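You operate a simulated robot arm through the tools that you are given. There is no shell and no other tool.

Carry out the task below with a simulated robot arm. There is one attempt and no reset: what you move stays moved.

TASK
Put the yellow edge guard on the top of the middle side table away on the packing bench top. Take the blue torque wrench and put it on the green pass tray. Take the green set square and leave it on the grey scrap tray. Take the stop peg on the shelf under the decoiler and put it away on the wall side shelf of the gauge bench. Put the grey scrap bin on the shelf under the rewinder. Take the green packing block with the smallest size on its label from the ledge at the green station and put it on the ledge at the orange and blue stations. Put the step gauge on the ledge at the green station. Fetch the red bench brush and set it on the green thin blank. The order is free.

It is judged by the outcome, as a careful person would: the job done as asked, and still so three seconds after it is handed in. It fails if anything else is knocked over, pushed out of place, dropped, spilled or broken.

THE ROBOT
A 6-joint arm with a fingered hand on a trunk, on a base that moves. Base frame: it is fixed to the floor where the robot stands at the start and does not move with it; the origin is under the middle of the robot, x ahead of it, y to its left, z up. Readings come in mm, degrees, newtons and seconds.
With the tool pointing down near the work surface it reaches from about 240 to 500 mm from the robot's upright axis, wherever it stands. Its first joint turns from -166.0 to 166.0 degrees. Places, roughly: blue torque wrench (10x4x13 cm) [4400, -600, 900]; green packing block [1750, 3250, 750]; green pass tray [8250, -3500, 500]; green set square (12x4x9 cm) [1800, -2600, 300]; green thin blank (22x13x1 cm) [7800, -400, 700]; grey scrap bin (13x12x8 cm) [100, -1900, 400]; grey scrap tray (16x13x3 cm) [300, 1100, 900]; ledge at the green station (148x25 cm) [1960, 3100, 700]; ledge at the orange and blue stations (147x25 cm) [3380, 2480, 700]; packing bench top [6200, -4800, 800]; red bench brush (13x5x6 cm) [11000, -1800, 1300]; shelf under the rewinder [-1500, -1200, 400]; step gauge [3000, 2750, 750]; stop peg [250, -2000, 500]; wall side shelf of the gauge bench (250x24 cm) [7840, -3300, 460]; yellow edge guard (5x11x4 cm) [3800, 200, 800]. Payload 2.3 kg.
Tool frame: the origin (TCP) lies between the finger pads and is the grasp point; the fingertips stand 22 mm ahead of it; z points along the fingers, y is the line along which they close. The gripper opens to 112 mm; its body begins 60 mm behind the TCP. The gripper is a hand of 3 fingers: y runs from the thumb to the fingers, the wrist lies at [0, 0, -218] in the tool frame, and closing takes about 1.5 s.
Orientation is that of the tool frame in the base frame, as a unit quaternion [w, x, y, z]. With the fingers straight down and closing along the base's y, the tool's x points along the base's -x, its y along +y and its z along -z.

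THE INTERFACE
- The arm moves only by the tool servo_tool. Its argument "rows" is a list of rows, each a list of 2 entries, a list of its own where there are three numbers: the shift along the tool's x, y, z in mm, then the turn, a rotation vector about the tool's x, y, z in degrees. In form: [[[tx, ty, tz], [wx, wy, wz]], ...]. A call has 1 to 20 rows; each row shifts and turns the commanded pose from where the row before left it, along the tool's axes as they then stand. "claw" is the opening, from 0 (shut) to 1 (fully open), set as the call begins (left out, the last holds). A row lasts 0.2 s, in which the tool goes at most 50 mm and 8.6 degrees; a call with a longer step from one row to the next is refused whole, and so is a gripper value outside its range. Where a pose cannot be reached the arm comes as near as it can. A force on the tool above 40 N (or 10 N above the force at the start of the call, whichever is more), or a blocked arm, ends the call early, and 0.2 s more pass. The fingers move at their own pace (about 72 mm/s each) and stop on an object; they squeeze with about 21 N. The grip force told is the motor's: it shows also when the fingers shut on nothing. Time passes only in rows, and 0.2 s behind the last, so rows that do not move let the fingers close. It gives the time, the measured TCP pose, the force on the tool (base axes), the opening and the grip force at its end, in the units of the frame above (readings bear some noise), with the torque about the TCP (base axes, N m) and any sound that the robot's microphone picked up.
- Cameras (640 x 400 px; columns grow to the right, rows downward): "scene" is now at [38.6, 121.3, 1502.4]; the picture's right is [-0.17, -0.98, 0.00], its down [-0.65, 0.11, -0.75] and it looks along [0.74, -0.13, -0.66] (base axes); focal length 294 px, centre (320, 200). "wrist" rides on the gripper at [66, 3, -80] in the tool frame; the picture's right is [-0.05, 1.00, 0.00], its down [-0.77, -0.04, -0.64] and it looks along [-0.64, -0.03, 0.77] (tool axes); focal length 275 px, centre (320, 200). There is no depth. A picture from a camera that has moved, and an enlarged one, comes with that camera's place and axes in the base frame and with its lens. The place of the scene camera against the robot may be out by one fixed shift of up to 25 mm in any direction.
- camera(camera): a new picture of that camera. The clock stands still meanwhile.
- move_column(by): slides the trunk up (or, below 0, down) by that many mm; the arm and the scene camera ride with it, the base frame stays. It gives what a move gives, with no picture.
- base_move(legs): drives the robot by 1 to 6 legs, each [ahead, left, turn to the left] in mm, mm and degrees, along the robot's own axes; the way and the turn of a leg run together, so that a leg with both is an arc; at most 1500 mm and 180 degrees a leg. The arm and the cameras ride along, it lands a little off, and it stops where it bumps. It gives what a move gives.
- curl_fingers(finger1, finger2, thumb_bend): sets how far each is bent, from 0 (flat) to 1 (curled in); at 0.3 the hand is open as for a grip, at 0.7 the pads meet at the TCP. One left out holds its place. A second passes; each finger stops where it meets its share of the squeeze, and holds until it gets a number again. A gripper value or a shape takes the hand back. It gives what a move gives, with no picture; readings hold the bend of each and the force on the fingers (four entries, about 0 where the hand has none), thumb and palm.
- hand_shape(shape): the hand has 3 fingers and takes this shape, open, in about a second: jaw (thumb against the fingers, like two jaws); tri (thumb and two fingers); tip (a fingertip pinch); poke (one finger out to press); point (the index stretched); flat (the hand flat); cup (the hand cupped); fist (a fist). The gripper value then closes the fingers along that shape, each until it touches; the sizes above hold for jaw. It gives what a move gives, with no picture.
- turn_head(pan, tilt): turns the head with the scene camera to pan (to the left, within 155 degrees either way) and tilt (down, from -29 to 69), counted from straight ahead of the robot. It gives what a move gives.
- zoom(camera, box): a new picture of the part [left, top, right, bottom] of that camera's present view, enlarged. The clock stands still meanwhile.
- job_done(): hands the job in; it is judged then, once.

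Places have to be worked out from the pictures, the camera data and where the tool is seen. Open the gripper and draw the arm clear of the work before you hand the job in, unless the task says otherwise.

The tools are called after "Call:" as name(argument=value, ...) on one line, values as JSON. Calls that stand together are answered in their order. servo_tool: Moves the arm, as the interface text tells. Its arguments: {"type":"object","properties":{"rows":{"type":"array","items":{"type":"array"}},"claw":{"type":"number"}},"required":["rows"]} The other tools are called the same way: move_column (by) moves the trunk up or down; hand_shape (shape) gives the hand a shape; curl_fingers (finger1, finger2, thumb_bend) moves the fingers one by one; base_move (legs) drives the base; turn_head (pan, tilt) turns the head that bears the scene camera; camera (camera) takes a picture; zoom (camera, box) takes an enlarged picture of a part of a camera's view; job_done () hands the job in.

At the start:

```text
time: 0.0
ee_pos: [312.9, -43.7, 1027.7]
ee_rot: [0.0, 0.0, 1.0, 0.001]
force: [-0.1, 0.2, 0.6]
ft_torque: [0.0, 0.02, 0.01]
gripper_width: 112.1
gripper_force: 0.1
shape: jaw
bend: [0.3, 0.3, 0.3]
finger forces: [0.0, 0.0, 0.0, 0.1, 0.1, 0.1]
trunk travel left (down, up): [-425.0, 165.0]
robot x, y, heading: [-0.6, 0.1, 0.1]
head pan, tilt (commanded): [-10.0, 41.5]
```

scene: 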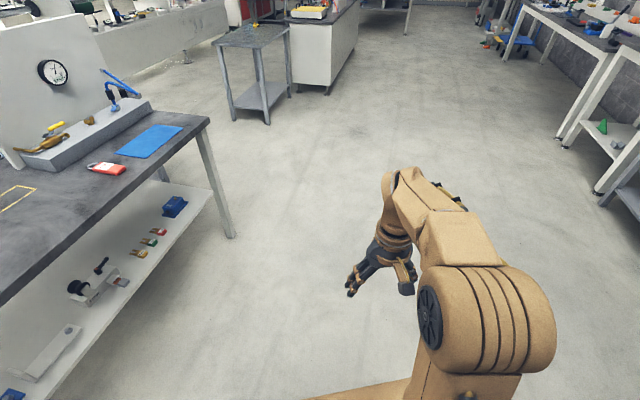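
wrist: 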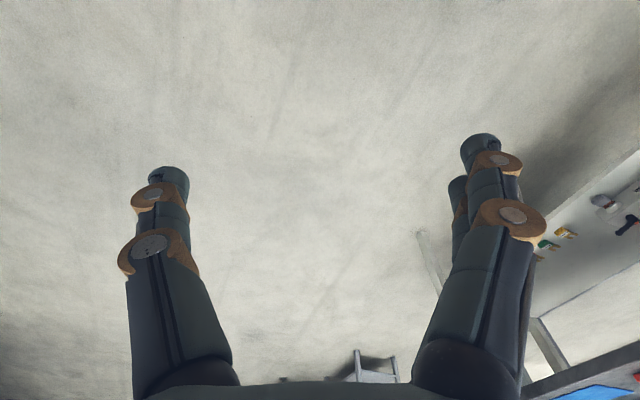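

I start by looking around with the head to learn the layout of the room before I move anything.

Call:
turn_head(pan=0, tilt=15)

Call:
camera(camera="scene")

Call:
turn_head(pan=60, tilt=20)

Call:
camera(camera="scene")

Call:
turn_head(pan=-60, tilt=20)

Call:
camera(camera="scene")

Call:
turn_head(pan=-120, tilt=20)

Call:
camera(camera="scene")

Call:
turn_head(pan=120, tilt=20)

Call:
camera(camera="scene")

```text
time: 0.9
ee_pos: [312.1, -45.3, 1028.6]
ee_rot: [-0.001, 0.0, 1.0, 0.0]
force: [-0.2, -0.6, 0.4]
ft_torque: [-0.01, 0.0, -0.02]
gripper_width: 111.9
gripper_force: 0.1
shape: jaw
bend: [0.3, 0.3, 0.3]
finger forces: [0.1, 0.0, 0.1, 0.1, 0.0, 0.0]
trunk travel left (down, up): [-425.0, 165.0]
robot x, y, heading: [1.9, -0.3, 0.2]
head pan, tilt (commanded): [0.0, 15.0]
```

```text
taken
camera scene: at [49.4, 135.8, 1544.1], right [0.0, -1.0, 0.0], down [-0.26, 0.0, -0.97], along [0.97, 0.0, -0.26], focal length 294 px, centre (320, 200)
```

scene: 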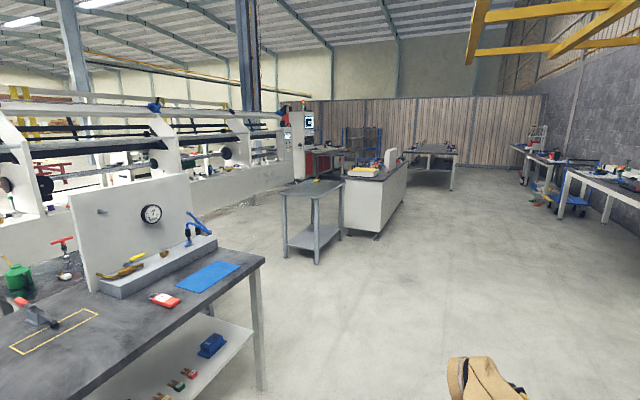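

```text
time: 2.2
ee_pos: [312.8, -45.6, 1028.6]
ee_rot: [0.001, 0.0, 1.0, 0.0]
force: [-0.3, 0.2, -0.3]
ft_torque: [0.01, 0.01, 0.02]
gripper_width: 111.6
gripper_force: 0.1
shape: jaw
bend: [0.3, 0.3, 0.3]
finger forces: [0.1, 0.1, 0.0, 0.0, 0.0, 0.0]
trunk travel left (down, up): [-425.0, 165.0]
robot x, y, heading: [-2.5, -0.6, 0.2]
head pan, tilt (commanded): [60.0, 20.0]
```

```text
taken
camera scene: at [2.6, 216.4, 1536.0], right [0.87, -0.5, 0.0], down [-0.17, -0.3, -0.94], along [0.47, 0.81, -0.34], focal length 294 px, centre (320, 200)
```

scene: 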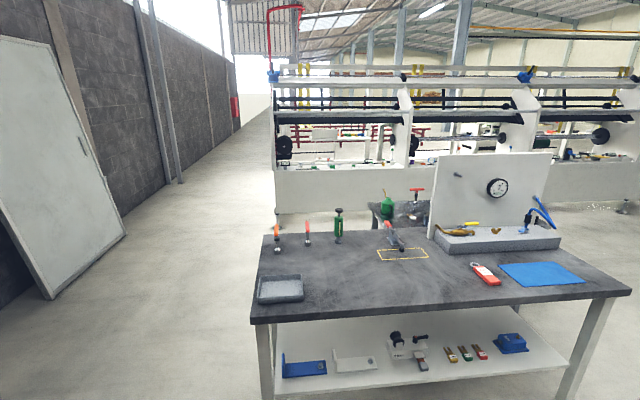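

```text
time: 4.2
ee_pos: [312.2, -45.2, 1027.7]
ee_rot: [0.001, 0.0, 1.0, 0.001]
force: [-0.5, 0.0, -0.9]
ft_torque: [0.02, -0.01, -0.03]
gripper_width: 112.2
gripper_force: 0.1
shape: jaw
bend: [0.3, 0.3, 0.3]
finger forces: [0.1, 0.0, 0.1, 0.0, 0.0, 0.0]
trunk travel left (down, up): [-425.0, 165.0]
robot x, y, heading: [1.2, -1.6, 0.1]
head pan, tilt (commanded): [-60.0, 20.0]
```

```text
taken
camera scene: at [2.6, 55.2, 1536.0], right [-0.87, -0.5, 0.0], down [-0.17, 0.3, -0.94], along [0.47, -0.81, -0.34], focal length 294 px, centre (320, 200)
```

scene: 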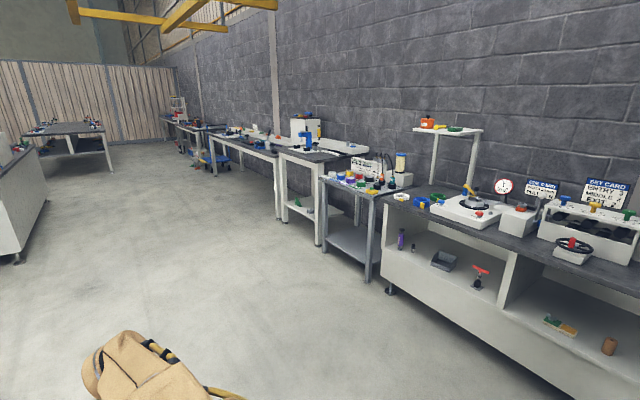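

```text
time: 5.5
ee_pos: [313.1, -44.3, 1028.5]
ee_rot: [0.0, 0.0, 1.0, 0.0]
force: [0.4, -0.2, 0.7]
ft_torque: [0.0, 0.01, -0.03]
gripper_width: 112.0
gripper_force: 0.0
shape: jaw
bend: [0.3, 0.3, 0.3]
finger forces: [0.0, 0.1, 0.0, 0.0, 0.0, 0.1]
trunk travel left (down, up): [-425.0, 165.0]
robot x, y, heading: [1.7, 2.8, -0.1]
head pan, tilt (commanded): [-120.0, 20.0]
```

```text
taken
camera scene: at [-90.6, 55.1, 1536.0], right [-0.87, 0.5, 0.0], down [0.17, 0.3, -0.94], along [-0.47, -0.81, -0.34], focal length 294 px, centre (320, 200)
```

scene: 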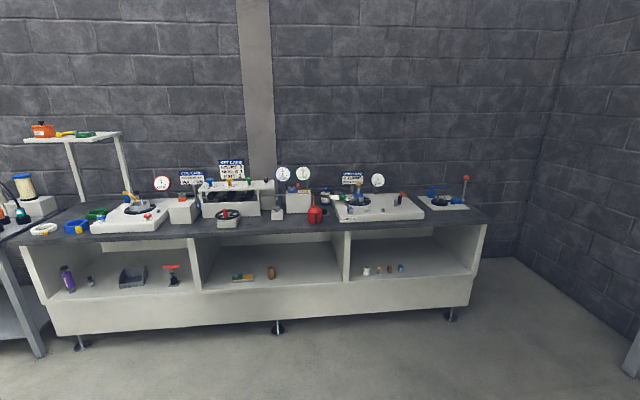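

```text
time: 8.9
ee_pos: [311.2, -45.2, 1027.5]
ee_rot: [-0.001, 0.0, 1.0, 0.001]
force: [0.3, 0.5, 0.1]
ft_torque: [-0.02, -0.01, -0.01]
gripper_width: 111.9
gripper_force: 0.0
shape: jaw
bend: [0.3, 0.3, 0.3]
finger forces: [0.0, 0.0, 0.0, 0.1, 0.0, 0.0]
trunk travel left (down, up): [-425.0, 165.0]
robot x, y, heading: [1.4, 0.7, 0.2]
head pan, tilt (commanded): [120.0, 20.0]
```

```text
taken
camera scene: at [-90.6, 216.5, 1536.0], right [0.87, 0.5, 0.0], down [0.17, -0.3, -0.94], along [-0.47, 0.81, -0.34], focal length 294 px, centre (320, 200)
```

scene: 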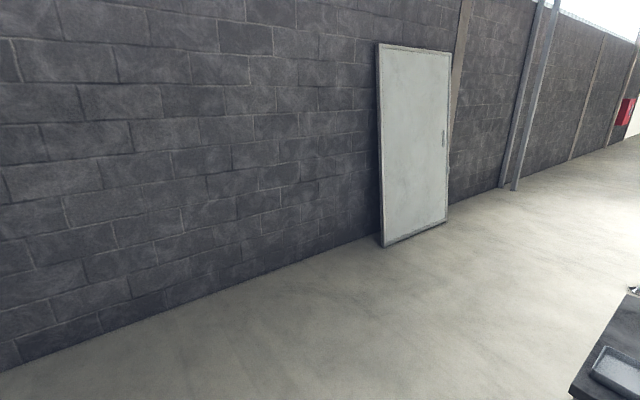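

The room is a workshop with a three-compartment bench on the right. I zoom in on it to identify the stop peg, the bin and the label cards.

Call:
turn_head(pan=-110, tilt=20)

Call:
zoom(camera="scene", box=[0, 100, 320, 300])

Call:
zoom(camera="scene", box=[240, 130, 400, 230])

Call:
zoom(camera="scene", box=[320, 130, 480, 230])

Call:
zoom(camera="scene", box=[400, 130, 600, 330])

```text
time: 12.2
ee_pos: [311.9, -44.5, 1028.5]
ee_rot: [0.0, 0.0, 1.0, 0.0]
force: [-0.1, 0.9, -0.4]
ft_torque: [0.02, -0.02, -0.02]
gripper_width: 112.0
gripper_force: 0.0
shape: jaw
bend: [0.3, 0.3, 0.3]
finger forces: [0.0, 0.0, 0.0, 0.0, 0.0, 0.0]
trunk travel left (down, up): [-425.0, 165.0]
robot x, y, heading: [0.9, 1.0, -0.0]
head pan, tilt (commanded): [-110.0, 20.0]
```

```text
2.00 times, centred on (160, 200) of scene
camera zoom: at [-75.9, 48.3, 1536.0], right [-0.94, 0.34, 0.0], down [0.12, 0.32, -0.94], along [-0.32, -0.88, -0.34], focal length 587 px, centre (640, 200)
```

zoom: 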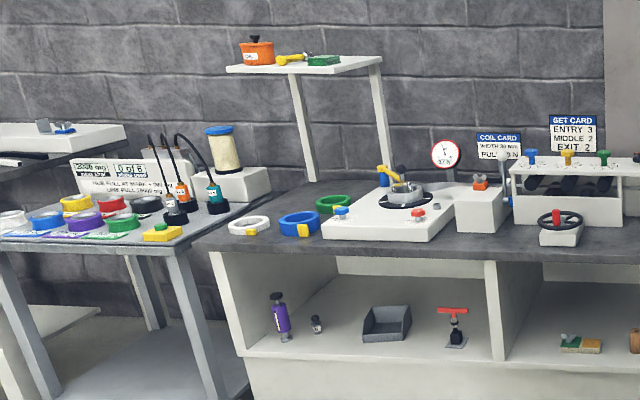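

```text
4.00 times, centred on (320, 180) of scene
camera zoom: at [-75.9, 48.3, 1536.0], right [-0.94, 0.34, 0.0], down [0.12, 0.32, -0.94], along [-0.32, -0.88, -0.34], focal length 1174 px, centre (320, 280)
```

zoom: 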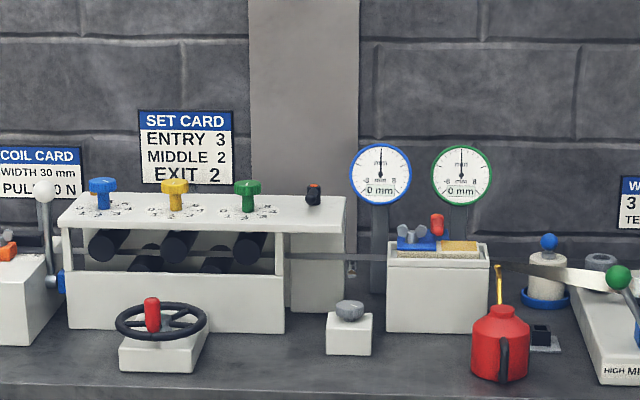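

```text
4.00 times, centred on (400, 180) of scene
camera zoom: at [-75.9, 48.3, 1536.0], right [-0.94, 0.34, 0.0], down [0.12, 0.32, -0.94], along [-0.32, -0.88, -0.34], focal length 1174 px, centre (0, 280)
```

zoom: 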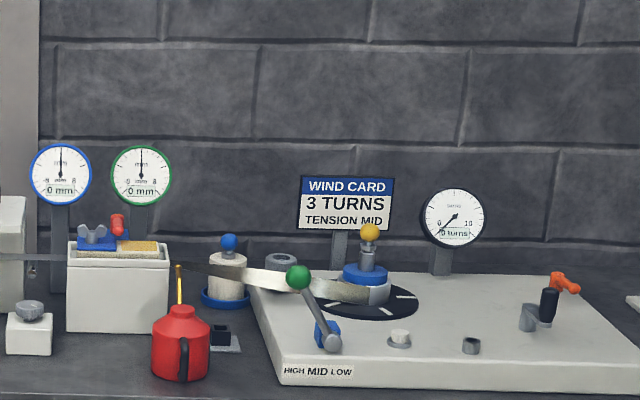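

```text
2.00 times, centred on (500, 230) of scene
camera zoom: at [-75.9, 48.3, 1536.0], right [-0.94, 0.34, 0.0], down [0.12, 0.32, -0.94], along [-0.32, -0.88, -0.34], focal length 587 px, centre (-40, 140)
```

zoom: 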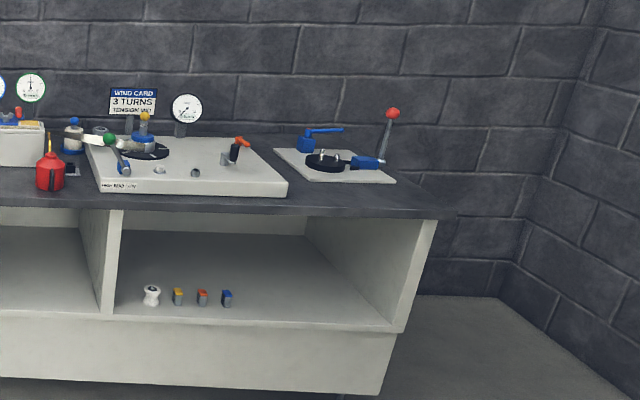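

The left machine is the decoiler (coil card) and the right one the rewinder (wind card); the stop peg looks like the small grey thing beside the purple pump. I look down at my own base and check further views.

Call:
turn_head(pan=-40, tilt=69)

Call:
camera(camera="scene")

Call:
turn_head(pan=40, tilt=69)

Call:
camera(camera="scene")

Call:
turn_head(pan=0, tilt=10)

Call:
zoom(camera="scene", box=[260, 80, 580, 280])

Call:
zoom(camera="scene", box=[440, 100, 640, 225])

Call:
zoom(camera="scene", box=[270, 120, 430, 220])

```text
time: 13.6
ee_pos: [313.6, -45.9, 1027.8]
ee_rot: [0.0, 0.001, 1.0, -0.001]
force: [-0.3, -0.4, 0.3]
ft_torque: [-0.01, -0.01, 0.0]
gripper_width: 111.9
gripper_force: 0.0
shape: jaw
bend: [0.3, 0.3, 0.3]
finger forces: [0.0, 0.0, 0.0, 0.0, 0.0, 0.0]
trunk travel left (down, up): [-425.0, 165.0]
robot x, y, heading: [1.0, -1.6, 0.1]
head pan, tilt (commanded): [-40.0, 68.8]
```

```text
taken
camera scene: at [-1.2, 99.8, 1468.5], right [-0.64, -0.77, 0.0], down [-0.71, 0.6, -0.36], along [0.28, -0.23, -0.93], focal length 294 px, centre (320, 200)
```

scene: 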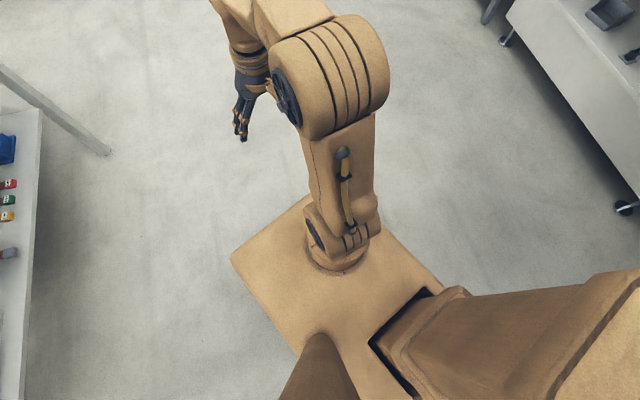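

```text
time: 15.1
ee_pos: [313.6, -45.1, 1028.7]
ee_rot: [0.0, -0.001, 1.0, -0.001]
force: [1.0, 0.2, -0.1]
ft_torque: [-0.02, -0.03, 0.01]
gripper_width: 112.0
gripper_force: 0.0
shape: jaw
bend: [0.3, 0.3, 0.3]
finger forces: [0.0, 0.0, 0.0, 0.1, 0.1, 0.1]
trunk travel left (down, up): [-425.0, 165.0]
robot x, y, heading: [-3.0, -0.5, 0.1]
head pan, tilt (commanded): [40.0, 68.8]
```

```text
taken
camera scene: at [-1.2, 171.7, 1468.5], right [0.64, -0.77, 0.0], down [-0.71, -0.6, -0.36], along [0.28, 0.23, -0.93], focal length 294 px, centre (320, 200)
```

scene: 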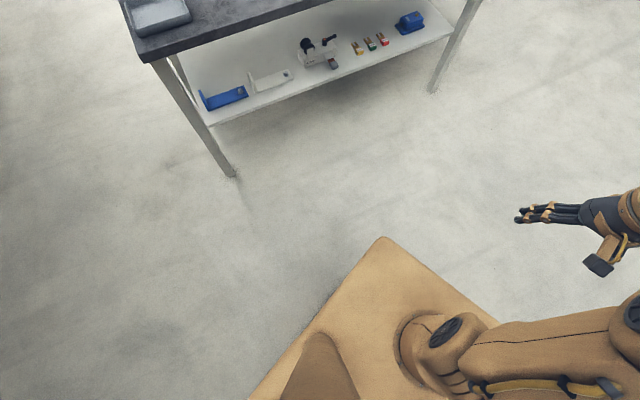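

```text
time: 16.4
ee_pos: [313.6, -46.0, 1029.1]
ee_rot: [0.0, 0.0, 1.0, -0.001]
force: [-0.3, 0.1, -0.8]
ft_torque: [0.01, 0.01, -0.02]
gripper_width: 111.8
gripper_force: 0.0
shape: jaw
bend: [0.3, 0.3, 0.3]
finger forces: [0.1, 0.0, 0.1, 0.1, 0.0, 0.1]
trunk travel left (down, up): [-425.0, 165.0]
robot x, y, heading: [-2.1, 5.0, -0.0]
head pan, tilt (commanded): [0.0, 10.0]
```

```text
2.00 times, centred on (420, 180) of scene
camera zoom: at [48.9, 135.9, 1552.2], right [0.0, -1.0, 0.0], down [-0.17, 0.0, -0.98], along [0.98, 0.0, -0.17], focal length 587 px, centre (120, 240)
```

zoom: 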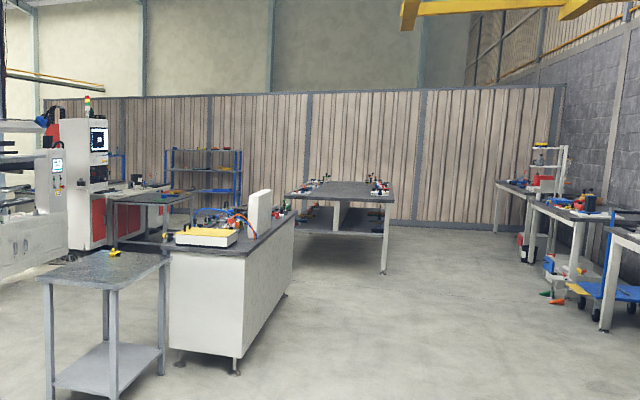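

```text
3.20 times, centred on (540, 162) of scene
camera zoom: at [48.9, 135.9, 1552.2], right [0.0, -1.0, 0.0], down [-0.17, 0.0, -0.98], along [0.98, 0.0, -0.17], focal length 940 px, centre (-384, 320)
```

zoom: 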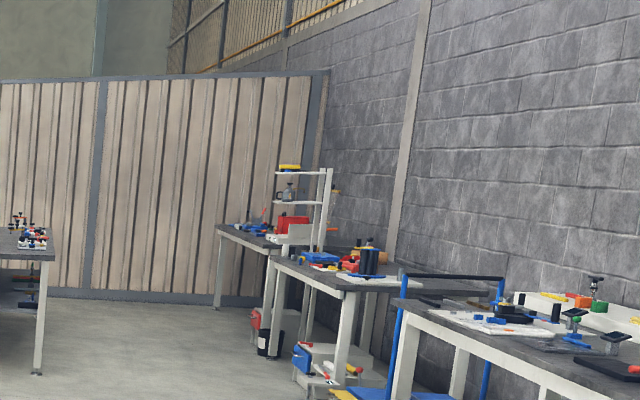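

```text
4.00 times, centred on (350, 170) of scene
camera zoom: at [48.9, 135.9, 1552.2], right [0.0, -1.0, 0.0], down [-0.17, 0.0, -0.98], along [0.98, 0.0, -0.17], focal length 1174 px, centre (200, 320)
```

zoom: 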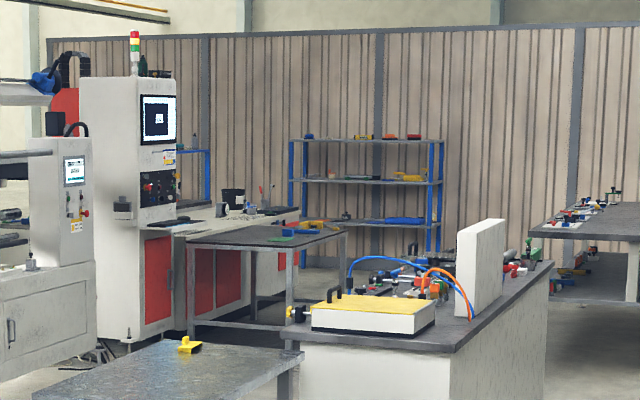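

The base plate is wide under the arm, so I approach carefully. I turn to face the long bench squarely (its front edge runs about −24° to x) and stop roughly 750 mm short of its front edge, in front of the bin.

Call:
base_move(legs=[[0, 0, -113.8], [700, 900, 0]])

Call:
turn_head(pan=0, tilt=35)

Call:
camera(camera="scene")

Call:
camera(camera="wrist")

```text
time: 26.8
ee_pos: [394.1, -1245.7, 1028.8]
ee_rot: [0.0, 0.831, 0.556, -0.001]
force: [-1.1, -0.6, 0.0]
ft_torque: [-0.01, -0.01, 0.02]
gripper_width: 111.9
gripper_force: 0.1
shape: jaw
bend: [0.3, 0.3, 0.3]
finger forces: [0.0, 0.0, 0.1, 0.1, 0.0, 0.0]
trunk travel left (down, up): [-425.0, 165.0]
robot x, y, heading: [559.1, -972.7, -112.4]
head pan, tilt (commanded): [0.0, 10.0]
```

```text
time: 27.7
ee_pos: [394.9, -1245.6, 1028.9]
ee_rot: [0.0, 0.831, 0.556, 0.0]
force: [0.0, 0.4, 0.7]
ft_torque: [0.04, -0.03, 0.0]
gripper_width: 111.8
gripper_force: 0.0
shape: jaw
bend: [0.3, 0.3, 0.3]
finger forces: [0.0, 0.1, 0.0, 0.0, 0.0, 0.0]
trunk travel left (down, up): [-425.0, 165.0]
robot x, y, heading: [554.3, -973.2, -112.5]
head pan, tilt (commanded): [0.0, 35.0]
```

```text
taken
camera scene: at [691.2, -1059.3, 1512.2], right [-0.92, 0.38, 0.0], down [0.22, 0.53, -0.82], along [-0.31, -0.76, -0.57], focal length 294 px, centre (320, 200)
```

scene: 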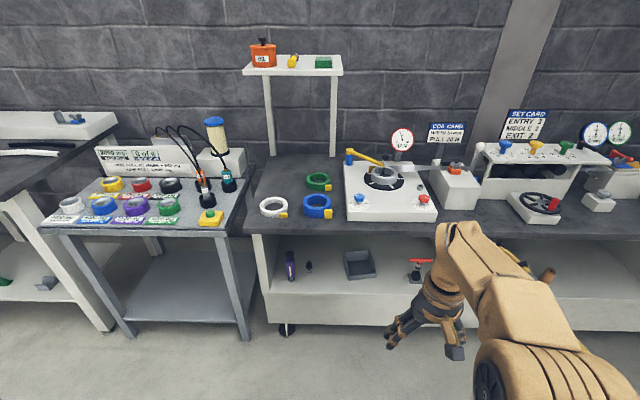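

```text
taken
camera wrist: at [422.6, -1186.7, 1108.3], right [0.9, -0.43, 0.0], down [-0.33, -0.7, 0.64], along [-0.27, -0.58, -0.77], focal length 275 px, centre (320, 200)
```

wrist: 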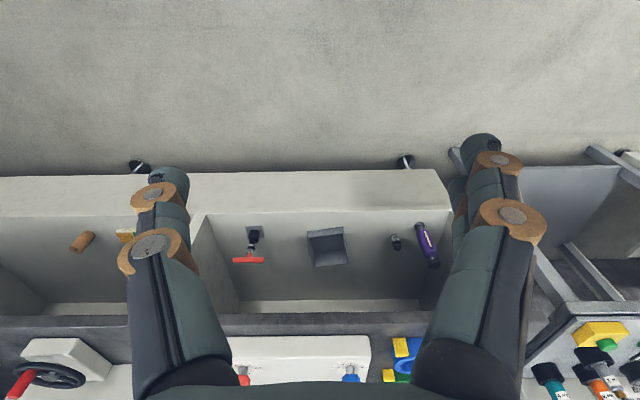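

The pictures show the left compartment with purple pump, stop peg, bin and red T-handle. I zoom in both cameras to triangulate shelf height, bin and peg.

Call:
zoom(camera="scene", box=[240, 200, 440, 325])

Call:
zoom(camera="wrist", box=[200, 150, 480, 325])

```text
3.20 times, centred on (340, 262) of scene
camera zoom: at [691.2, -1059.3, 1512.2], right [-0.92, 0.38, 0.0], down [0.22, 0.53, -0.82], along [-0.31, -0.76, -0.57], focal length 940 px, centre (256, 0)
```

zoom: 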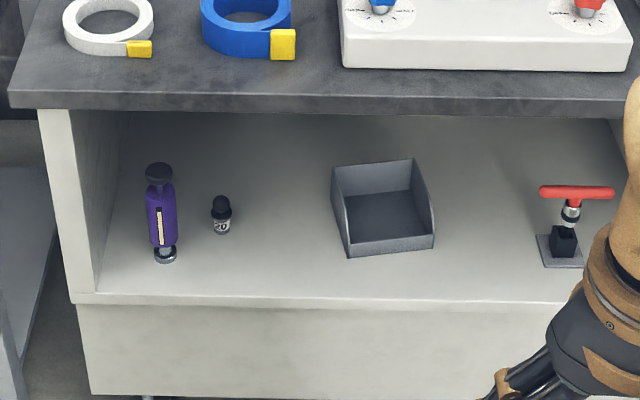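

```text
2.29 times, centred on (340, 238) of wrist
camera zoom: at [422.6, -1186.7, 1108.3], right [0.9, -0.43, 0.0], down [-0.33, -0.7, 0.64], along [-0.27, -0.58, -0.77], focal length 629 px, centre (274, 114)
```

zoom: 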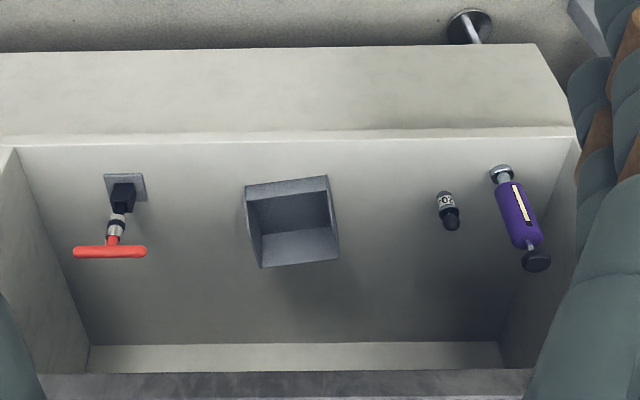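

To calibrate the scene camera's fixed shift I zoom on my own fingers, whose position I know, with the hand in a couple of positions.

Call:
zoom(camera="scene", box=[370, 280, 482, 350])

Call:
servo_tool(rows=[[[0, 0, 0], [0, 0, 0]], [[0, 0, 0], [0, 0, 0]], [[0, 0, 0], [0, 0, 0]], [[0, 0, 0], [0, 0, 0]], [[0, 0, 0], [0, 0, 0]], [[0, 0, 0], [0, 0, 0]], [[0, 0, 0], [0, 0, 0]], [[0, 0, 0], [0, 0, 0]]], claw=0)

Call:
zoom(camera="scene", box=[370, 280, 482, 350])

Call:
camera(camera="wrist")

```text
5.71 times, centred on (426, 315) of scene
camera zoom: at [691.2, -1059.3, 1512.2], right [-0.92, 0.38, 0.0], down [0.22, 0.53, -0.82], along [-0.31, -0.76, -0.57], focal length 1678 px, centre (-286, -457)
```

zoom: 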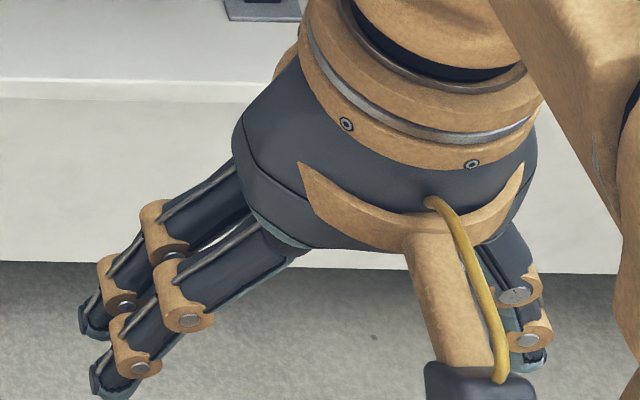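

```text
time: 29.5
ee_pos: [394.0, -1246.5, 1027.6]
ee_rot: [0.0, 0.832, 0.555, -0.001]
force: [0.1, -0.4, 0.5]
ft_torque: [0.03, 0.03, -0.01]
gripper_width: 0.1
gripper_force: 20.8
shape: jaw
bend: [0.66, 0.66, 0.67]
finger forces: [0.1, 0.0, 0.0, 0.0, 0.1, 0.0]
trunk travel left (down, up): [-425.0, 165.0]
robot x, y, heading: [554.7, -971.8, -112.5]
head pan, tilt (commanded): [0.0, 35.0]
```

```text
5.71 times, centred on (426, 315) of scene
camera zoom: at [691.2, -1059.3, 1512.1], right [-0.92, 0.38, 0.0], down [0.22, 0.53, -0.82], along [-0.31, -0.76, -0.57], focal length 1678 px, centre (-286, -457)
```

zoom: 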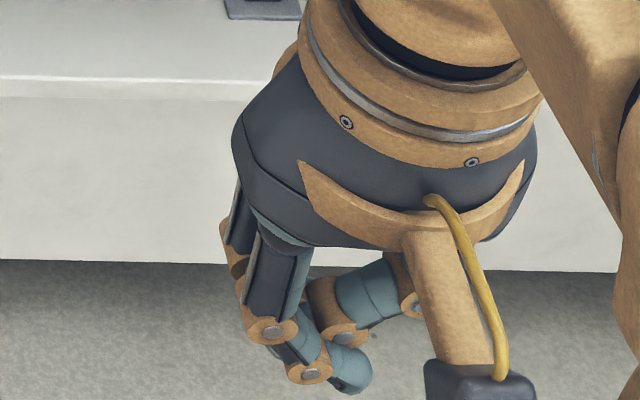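

```text
taken
camera wrist: at [422.6, -1186.7, 1108.3], right [0.9, -0.43, 0.0], down [-0.33, -0.7, 0.64], along [-0.27, -0.58, -0.77], focal length 275 px, centre (320, 200)
```

wrist: 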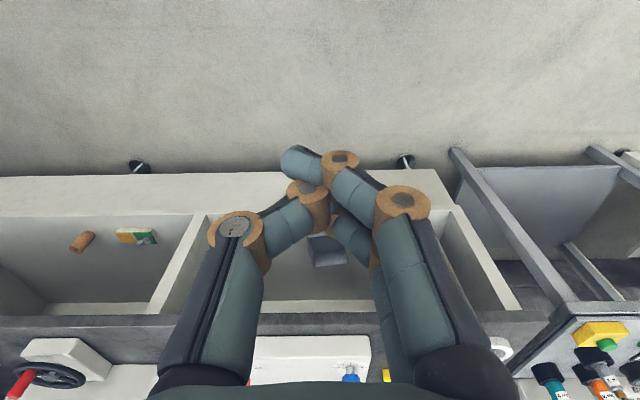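

The readings suggest the scene camera is off by only about a centimetre; the wrist camera will serve for precision. I now spin the hand half a turn about its own axis (open) so that the wrist camera will be on top when I tilt the hand forward.

Call:
servo_tool(rows=[[[0, 0, 0], [0, 0, 8.5]], [[0, 0, 0], [0, 0, 8.5]], [[0, 0, 0], [0, 0, 8.5]], [[0, 0, 0], [0, 0, 8.5]], [[0, 0, 0], [0, 0, 8.5]], [[0, 0, 0], [0, 0, 8.5]], [[0, 0, 0], [0, 0, 8.5]], [[0, 0, 0], [0, 0, 8.5]], [[0, 0, 0], [0, 0, 8.5]], [[0, 0, 0], [0, 0, 8.5]], [[0, 0, 0], [0, 0, 5]]], claw=1)

```text
time: 31.9
ee_pos: [395.2, -1245.5, 1028.2]
ee_rot: [0.0, 0.981, -0.196, 0.0]
force: [-0.3, -0.7, -0.2]
ft_torque: [0.0, -0.03, 0.01]
gripper_width: 111.9
gripper_force: 0.0
shape: jaw
bend: [0.3, 0.3, 0.3]
finger forces: [0.0, 0.0, 0.0, 0.1, 0.1, 0.1]
trunk travel left (down, up): [-425.0, 165.0]
robot x, y, heading: [554.8, -974.7, -112.6]
head pan, tilt (commanded): [0.0, 35.0]
```

The first 90° worked; I turn the other 90°.

Call:
servo_tool(rows=[[[0, 0, 0], [0, 0, 8.5]], [[0, 0, 0], [0, 0, 8.5]], [[0, 0, 0], [0, 0, 8.5]], [[0, 0, 0], [0, 0, 8.5]], [[0, 0, 0], [0, 0, 8.5]], [[0, 0, 0], [0, 0, 8.5]], [[0, 0, 0], [0, 0, 8.5]], [[0, 0, 0], [0, 0, 8.5]], [[0, 0, 0], [0, 0, 8.5]], [[0, 0, 0], [0, 0, 8.5]], [[0, 0, 0], [0, 0, 5]]], claw=1)

Call:
camera(camera="scene")

Call:
camera(camera="wrist")

```text
time: 34.3
ee_pos: [394.6, -1246.5, 1029.6]
ee_rot: [-0.001, -0.554, 0.833, 0.0]
force: [-0.2, -0.1, -0.1]
ft_torque: [0.02, -0.03, 0.0]
gripper_width: 111.9
gripper_force: 0.0
shape: jaw
bend: [0.3, 0.3, 0.3]
finger forces: [0.1, 0.0, 0.0, 0.0, 0.0, 0.1]
trunk travel left (down, up): [-425.0, 165.0]
robot x, y, heading: [555.7, -973.5, -112.6]
head pan, tilt (commanded): [0.0, 35.0]
```

```text
taken
camera scene: at [691.2, -1059.3, 1512.1], right [-0.92, 0.38, 0.0], down [0.22, 0.53, -0.82], along [-0.31, -0.76, -0.57], focal length 294 px, centre (320, 200)
```

scene: 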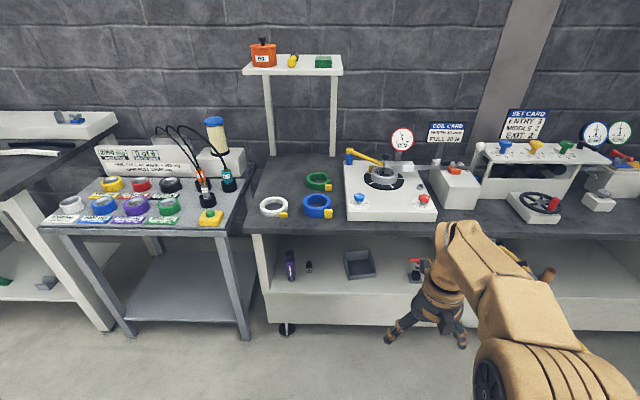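

```text
taken
camera wrist: at [366.2, -1306.9, 1108.9], right [-0.9, 0.43, 0.0], down [0.33, 0.7, 0.64], along [0.27, 0.57, -0.77], focal length 275 px, centre (320, 200)
```

wrist: 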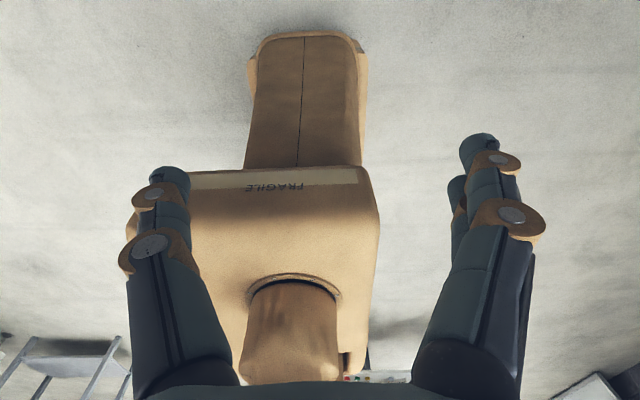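

From this view the base plate ends about 240 mm ahead of my centre. I tilt the hand 45° forward while moving it 120 mm ahead, still high and clear of the bench, to see how the arm copes.

Call:
servo_tool(rows=[[[30, 0, 0], [0, 0, 0]], [[30, 0, 0], [0, 0, 0]], [[30, 0, 0], [0, 0, 0]], [[30, 0, 0], [0, 0, 0]], [[0, 0, 0], [0, 7.5, 0]], [[0, 0, 0], [0, 7.5, 0]], [[0, 0, 0], [0, 7.5, 0]], [[0, 0, 0], [0, 7.5, 0]], [[0, 0, 0], [0, 7.5, 0]], [[0, 0, 0], [0, 7.5, 0]]], claw=1)

Call:
camera(camera="scene")

Call:
camera(camera="wrist")

```text
time: 36.5
ee_pos: [349.8, -1358.0, 1028.0]
ee_rot: [-0.305, -0.519, 0.771, -0.208]
force: [-0.7, 0.1, -0.3]
ft_torque: [0.01, 0.01, 0.0]
gripper_width: 112.4
gripper_force: 0.1
shape: jaw
bend: [0.3, 0.3, 0.3]
finger forces: [0.0, 0.0, 0.1, 0.1, 0.0, 0.1]
trunk travel left (down, up): [-425.0, 165.0]
robot x, y, heading: [553.9, -976.9, -112.7]
head pan, tilt (commanded): [0.0, 35.0]
```

```text
taken
camera scene: at [691.1, -1059.3, 1512.2], right [-0.92, 0.38, 0.0], down [0.22, 0.53, -0.82], along [-0.31, -0.76, -0.57], focal length 294 px, centre (320, 200)
```

scene: 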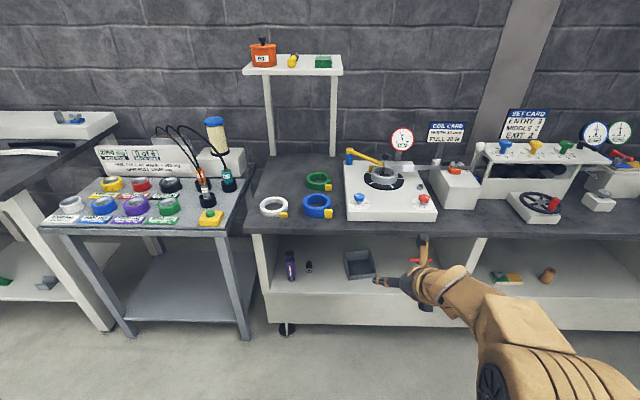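

```text
taken
camera wrist: at [349.3, -1350.6, 1131.4], right [-0.91, 0.41, -0.04], down [0.41, 0.91, -0.07], along [0.01, -0.08, -1.0], focal length 275 px, centre (320, 200)
```

wrist: 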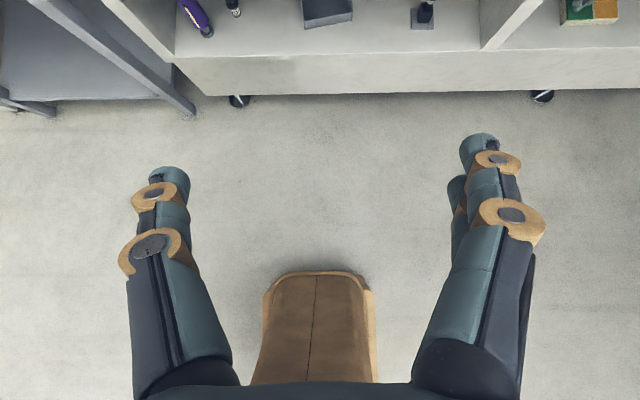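

Now the wrist camera looks straight down, which is very useful. I lower the trunk by 250 mm and look again to triangulate the shelf height.

Call:
move_column(by=-250)

Call:
camera(camera="wrist")

Call:
camera(camera="scene")

```text
time: 39.1
ee_pos: [350.7, -1358.7, 778.4]
ee_rot: [-0.306, -0.517, 0.772, -0.209]
force: [0.4, -0.9, 0.4]
ft_torque: [0.03, -0.01, 0.01]
gripper_width: 111.9
gripper_force: 0.1
shape: jaw
bend: [0.3, 0.3, 0.3]
finger forces: [0.0, 0.0, 0.1, 0.1, 0.0, 0.0]
trunk travel left (down, up): [-175.0, 415.0]
robot x, y, heading: [557.4, -971.0, -112.5]
head pan, tilt (commanded): [0.0, 35.0]
```

```text
taken
camera wrist: at [349.2, -1351.0, 881.7], right [-0.91, 0.41, -0.04], down [0.41, 0.91, -0.07], along [0.01, -0.08, -1.0], focal length 275 px, centre (320, 200)
```

wrist: 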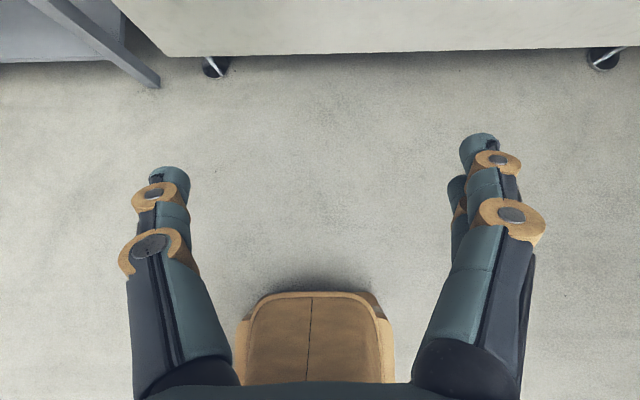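

```text
taken
camera scene: at [691.1, -1059.3, 1262.2], right [-0.92, 0.38, 0.0], down [0.22, 0.53, -0.82], along [-0.31, -0.76, -0.57], focal length 294 px, centre (320, 200)
```

scene: 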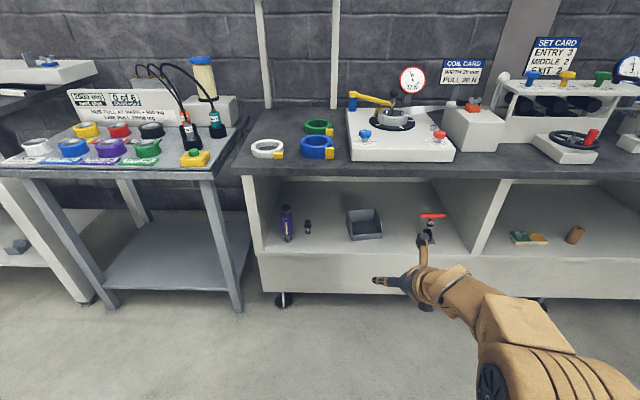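

Triangulation gives shelf top at z≈390, panel bottom z≈150 and the bench front about 905 mm ahead, square to my heading. I lower the trunk fully and test, still in free space, whether the hand can work at shelf height.

Call:
move_column(by=-175)

Call:
servo_tool(rows=[[[-20, 0, 20], [0, 0, 0]], [[-20, 0, 20], [0, 0, 0]], [[-20, 0, 20], [0, 0, 0]], [[-20, 0, 20], [0, 0, 0]], [[-10, 0, 10], [0, 0, 0]], [[0, 0, 0], [0, 7.5, 0]], [[0, 0, 0], [0, 7.5, 0]]])

Call:
camera(camera="scene")

Call:
camera(camera="wrist")

```text
time: 41.0
ee_pos: [349.7, -1358.0, 603.7]
ee_rot: [-0.305, -0.518, 0.771, -0.209]
force: [-0.2, 0.2, -0.3]
ft_torque: [-0.02, -0.04, 0.01]
gripper_width: 112.2
gripper_force: 0.0
shape: jaw
bend: [0.3, 0.3, 0.3]
finger forces: [0.0, 0.1, 0.0, 0.0, 0.0, 0.0]
trunk travel left (down, up): [0.0, 590.0]
robot x, y, heading: [559.9, -975.1, -112.5]
head pan, tilt (commanded): [0.0, 35.0]
```

```text
time: 42.6
ee_pos: [353.1, -1354.3, 476.3]
ee_rot: [-0.402, -0.488, 0.725, -0.273]
force: [-0.2, -0.6, 0.5]
ft_torque: [-0.01, 0.0, -0.03]
gripper_width: 111.6
gripper_force: 0.0
shape: jaw
bend: [0.3, 0.3, 0.3]
finger forces: [0.0, 0.1, 0.0, 0.0, 0.0, 0.0]
trunk travel left (down, up): [0.0, 590.0]
robot x, y, heading: [553.2, -973.9, -112.5]
head pan, tilt (commanded): [0.0, 35.0]
```

```text
taken
camera scene: at [691.2, -1059.3, 1087.2], right [-0.92, 0.38, 0.0], down [0.22, 0.53, -0.82], along [-0.31, -0.76, -0.57], focal length 294 px, centre (320, 200)
```

scene: 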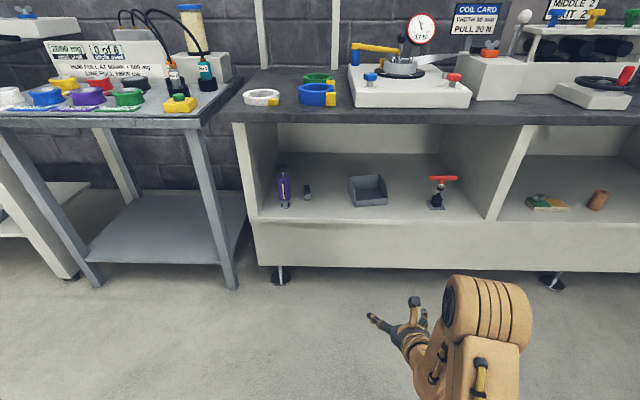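

```text
taken
camera wrist: at [361.3, -1322.8, 573.9], right [-0.92, 0.4, -0.04], down [0.39, 0.86, -0.32], along [-0.09, -0.31, -0.95], focal length 275 px, centre (320, 200)
```

wrist: 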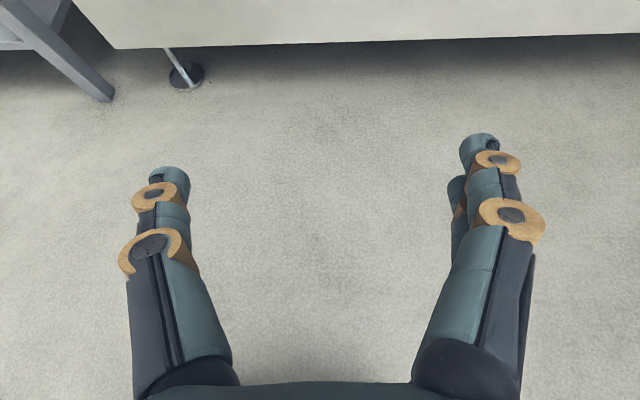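

The hand works at shelf height. Bin is about 1036 mm ahead and 37 mm right of my centreline, the peg about 250 mm left of it. I drive 420 mm ahead, stopping with the fingertips just short of the compartment opening.

Call:
base_move(legs=[[420, 0, 0]])

Call:
camera(camera="wrist")

Call:
camera(camera="scene")

```text
time: 45.2
ee_pos: [188.0, -1739.0, 475.7]
ee_rot: [-0.404, -0.484, 0.727, -0.273]
force: [0.7, -0.9, 0.2]
ft_torque: [0.01, -0.01, 0.03]
gripper_width: 111.9
gripper_force: 0.0
shape: jaw
bend: [0.3, 0.3, 0.3]
finger forces: [0.0, 0.0, 0.1, 0.0, 0.0, 0.1]
trunk travel left (down, up): [0.0, 590.0]
robot x, y, heading: [396.2, -1357.9, -112.8]
head pan, tilt (commanded): [0.0, 35.0]
```

```text
taken
camera wrist: at [197.2, -1707.1, 574.3], right [-0.91, 0.4, -0.05], down [0.4, 0.86, -0.32], along [-0.09, -0.31, -0.95], focal length 275 px, centre (320, 200)
```

wrist: 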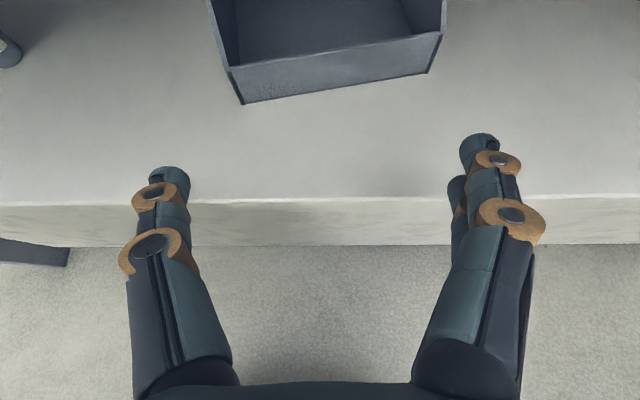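

```text
taken
camera scene: at [529.1, -1445.5, 1087.1], right [-0.92, 0.39, 0.0], down [0.22, 0.53, -0.82], along [-0.32, -0.75, -0.57], focal length 294 px, centre (320, 200)
```

scene: 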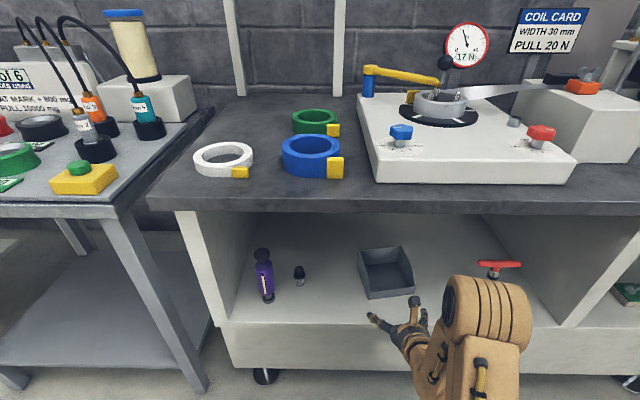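

I'm close now. To pin down shelf height precisely, I raise the trunk 100 mm and compare the same bin corners in the wrist view.

Call:
zoom(camera="wrist", box=[160, 0, 480, 200])

Call:
move_column(by=100)

Call:
zoom(camera="wrist", box=[160, 0, 480, 200])

Call:
camera(camera="wrist")

```text
2.00 times, centred on (320, 100) of wrist
camera zoom: at [197.2, -1707.1, 574.3], right [-0.91, 0.4, -0.05], down [0.4, 0.86, -0.32], along [-0.09, -0.31, -0.95], focal length 551 px, centre (320, 400)
```

zoom: 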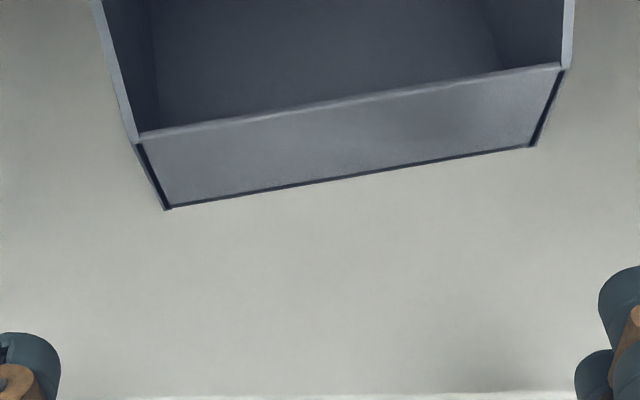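

```text
time: 46.5
ee_pos: [188.6, -1739.5, 576.3]
ee_rot: [-0.404, -0.484, 0.727, -0.273]
force: [-0.1, -1.4, 0.0]
ft_torque: [0.04, -0.01, 0.03]
gripper_width: 111.9
gripper_force: 0.0
shape: jaw
bend: [0.3, 0.3, 0.3]
finger forces: [0.0, 0.1, 0.1, 0.0, 0.1, 0.1]
trunk travel left (down, up): [-100.0, 490.0]
robot x, y, heading: [396.0, -1362.5, -113.1]
head pan, tilt (commanded): [0.0, 35.0]
```

```text
2.00 times, centred on (320, 100) of wrist
camera zoom: at [197.2, -1707.2, 674.3], right [-0.91, 0.4, -0.05], down [0.4, 0.86, -0.32], along [-0.09, -0.31, -0.95], focal length 551 px, centre (320, 400)
```

zoom: 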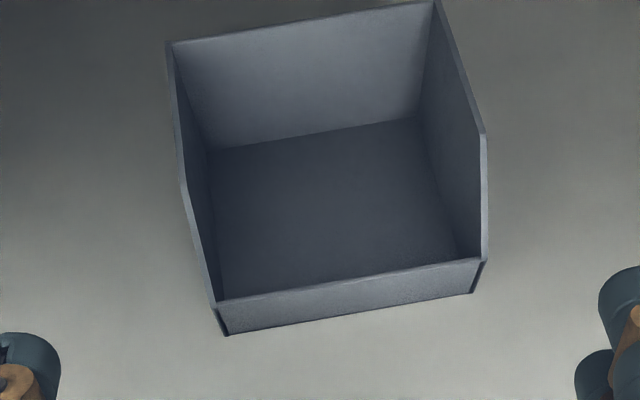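

```text
taken
camera wrist: at [197.2, -1707.2, 674.3], right [-0.91, 0.4, -0.05], down [0.4, 0.86, -0.32], along [-0.09, -0.31, -0.95], focal length 275 px, centre (320, 200)
```

wrist: 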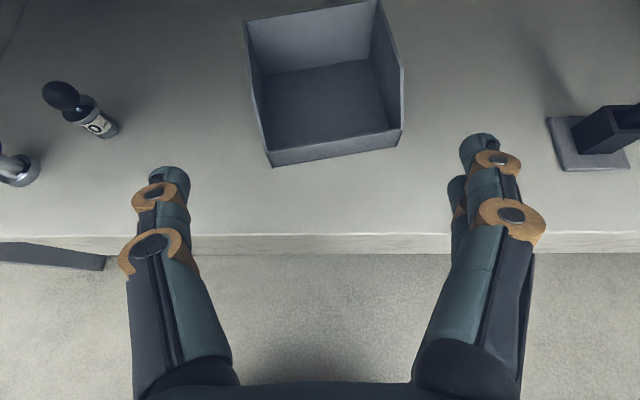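

Two-height triangulation now gives shelf z≈418 and the bin's front bottom corners at (202,−1844) and (78,−1810), i.e. 128 mm wide, rotated 7° to me. I lower the trunk, yaw the hand to the bin and go to a pre-grasp point astride its left wall.

Call:
move_column(by=-100)

Call:
servo_tool(rows=[[[0, 0, 0], [6.13, 0, -3.78]], [[19, -19.6, 13], [0, 0, 0]], [[19, -19.7, 13], [0, 0, 0]], [[0, 0, 0], [0, 0, 0]]], claw=1)

Call:
camera(camera="wrist")

Call:
camera(camera="scene")

```text
time: 47.9
ee_pos: [187.5, -1738.7, 475.1]
ee_rot: [-0.404, -0.484, 0.727, -0.273]
force: [-0.3, 0.5, 0.0]
ft_torque: [0.01, 0.01, -0.02]
gripper_width: 112.2
gripper_force: 0.1
shape: jaw
bend: [0.3, 0.3, 0.3]
finger forces: [0.0, 0.0, 0.0, 0.1, 0.0, 0.0]
trunk travel left (down, up): [0.0, 590.0]
robot x, y, heading: [397.1, -1359.9, -113.1]
head pan, tilt (commanded): [0.0, 35.0]
```

```text
time: 48.9
ee_pos: [214.1, -1789.2, 494.5]
ee_rot: [-0.386, -0.528, 0.695, -0.298]
force: [-0.1, -0.6, 0.3]
ft_torque: [0.01, -0.03, -0.05]
gripper_width: 112.1
gripper_force: 0.0
shape: jaw
bend: [0.3, 0.3, 0.3]
finger forces: [0.0, 0.1, 0.0, 0.1, 0.0, 0.1]
trunk travel left (down, up): [0.0, 590.0]
robot x, y, heading: [395.3, -1360.0, -113.2]
head pan, tilt (commanded): [0.0, 35.0]
```

```text
taken
camera wrist: at [221.0, -1757.4, 592.9], right [-0.96, 0.29, -0.05], down [0.29, 0.9, -0.32], along [-0.05, -0.32, -0.95], focal length 275 px, centre (320, 200)
```

wrist: 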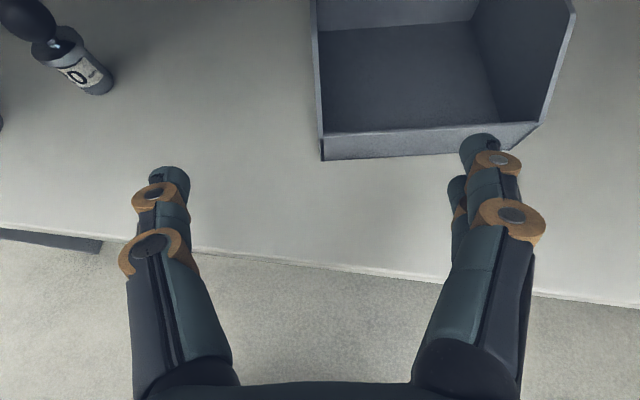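

```text
taken
camera scene: at [529.1, -1445.5, 1087.1], right [-0.92, 0.39, 0.0], down [0.22, 0.53, -0.82], along [-0.32, -0.75, -0.57], focal length 294 px, centre (320, 200)
```

scene: 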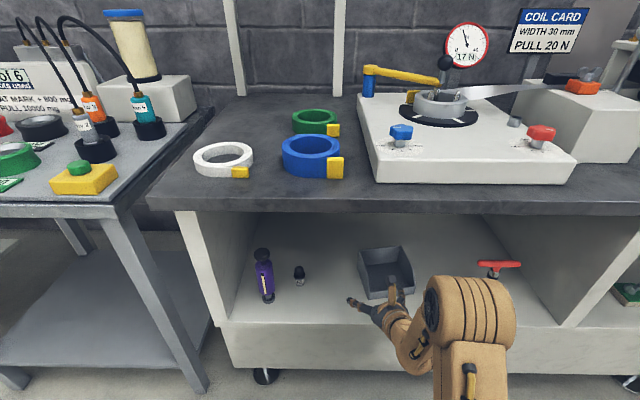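

The bin's left wall lies midway between thumb and fingers. I slide forward astride the wall, then check.

Call:
servo_tool(rows=[[[13.1, -0.3, 22.8], [0, 0, 0]], [[13.1, -0.3, 22.8], [0, 0, 0]], [[13.1, -0.3, 22.8], [0, 0, 0]], [[13.1, -0.3, 22.8], [0, 0, 0]], [[13.1, -0.3, 22.8], [0, 0, 0]], [[0, 0, 0], [0, 0, 0]]])

Call:
camera(camera="wrist")

Call:
camera(camera="scene")

```text
time: 50.3
ee_pos: [180.8, -1917.2, 491.8]
ee_rot: [-0.386, -0.529, 0.695, -0.299]
force: [-0.9, 0.5, 0.0]
ft_torque: [0.0, 0.0, 0.0]
gripper_width: 112.0
gripper_force: 0.0
shape: jaw
bend: [0.3, 0.3, 0.3]
finger forces: [0.0, 0.0, 0.1, 0.1, 0.0, 0.0]
trunk travel left (down, up): [0.0, 590.0]
robot x, y, heading: [396.0, -1361.1, -112.9]
head pan, tilt (commanded): [0.0, 35.0]
```

```text
taken
camera wrist: at [186.6, -1885.4, 589.4], right [-0.96, 0.29, -0.05], down [0.29, 0.9, -0.32], along [-0.05, -0.32, -0.95], focal length 275 px, centre (320, 200)
```

wrist: 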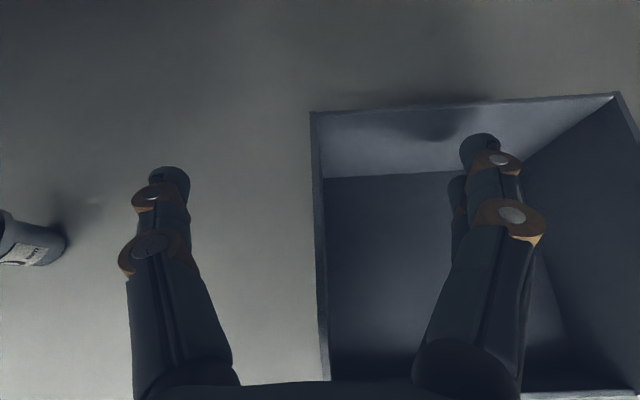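

```text
taken
camera scene: at [529.1, -1445.6, 1087.1], right [-0.92, 0.39, 0.0], down [0.22, 0.53, -0.82], along [-0.32, -0.75, -0.57], focal length 294 px, centre (320, 200)
```

scene: 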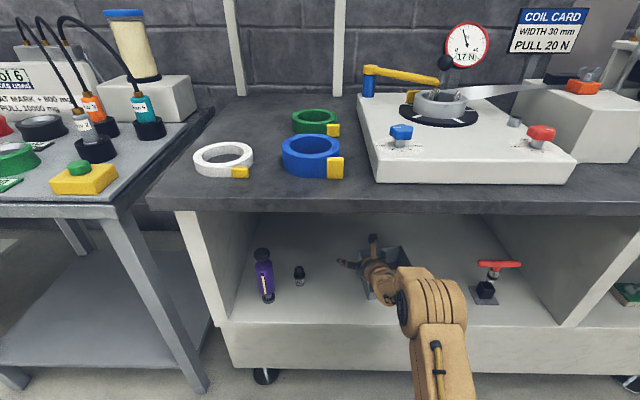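

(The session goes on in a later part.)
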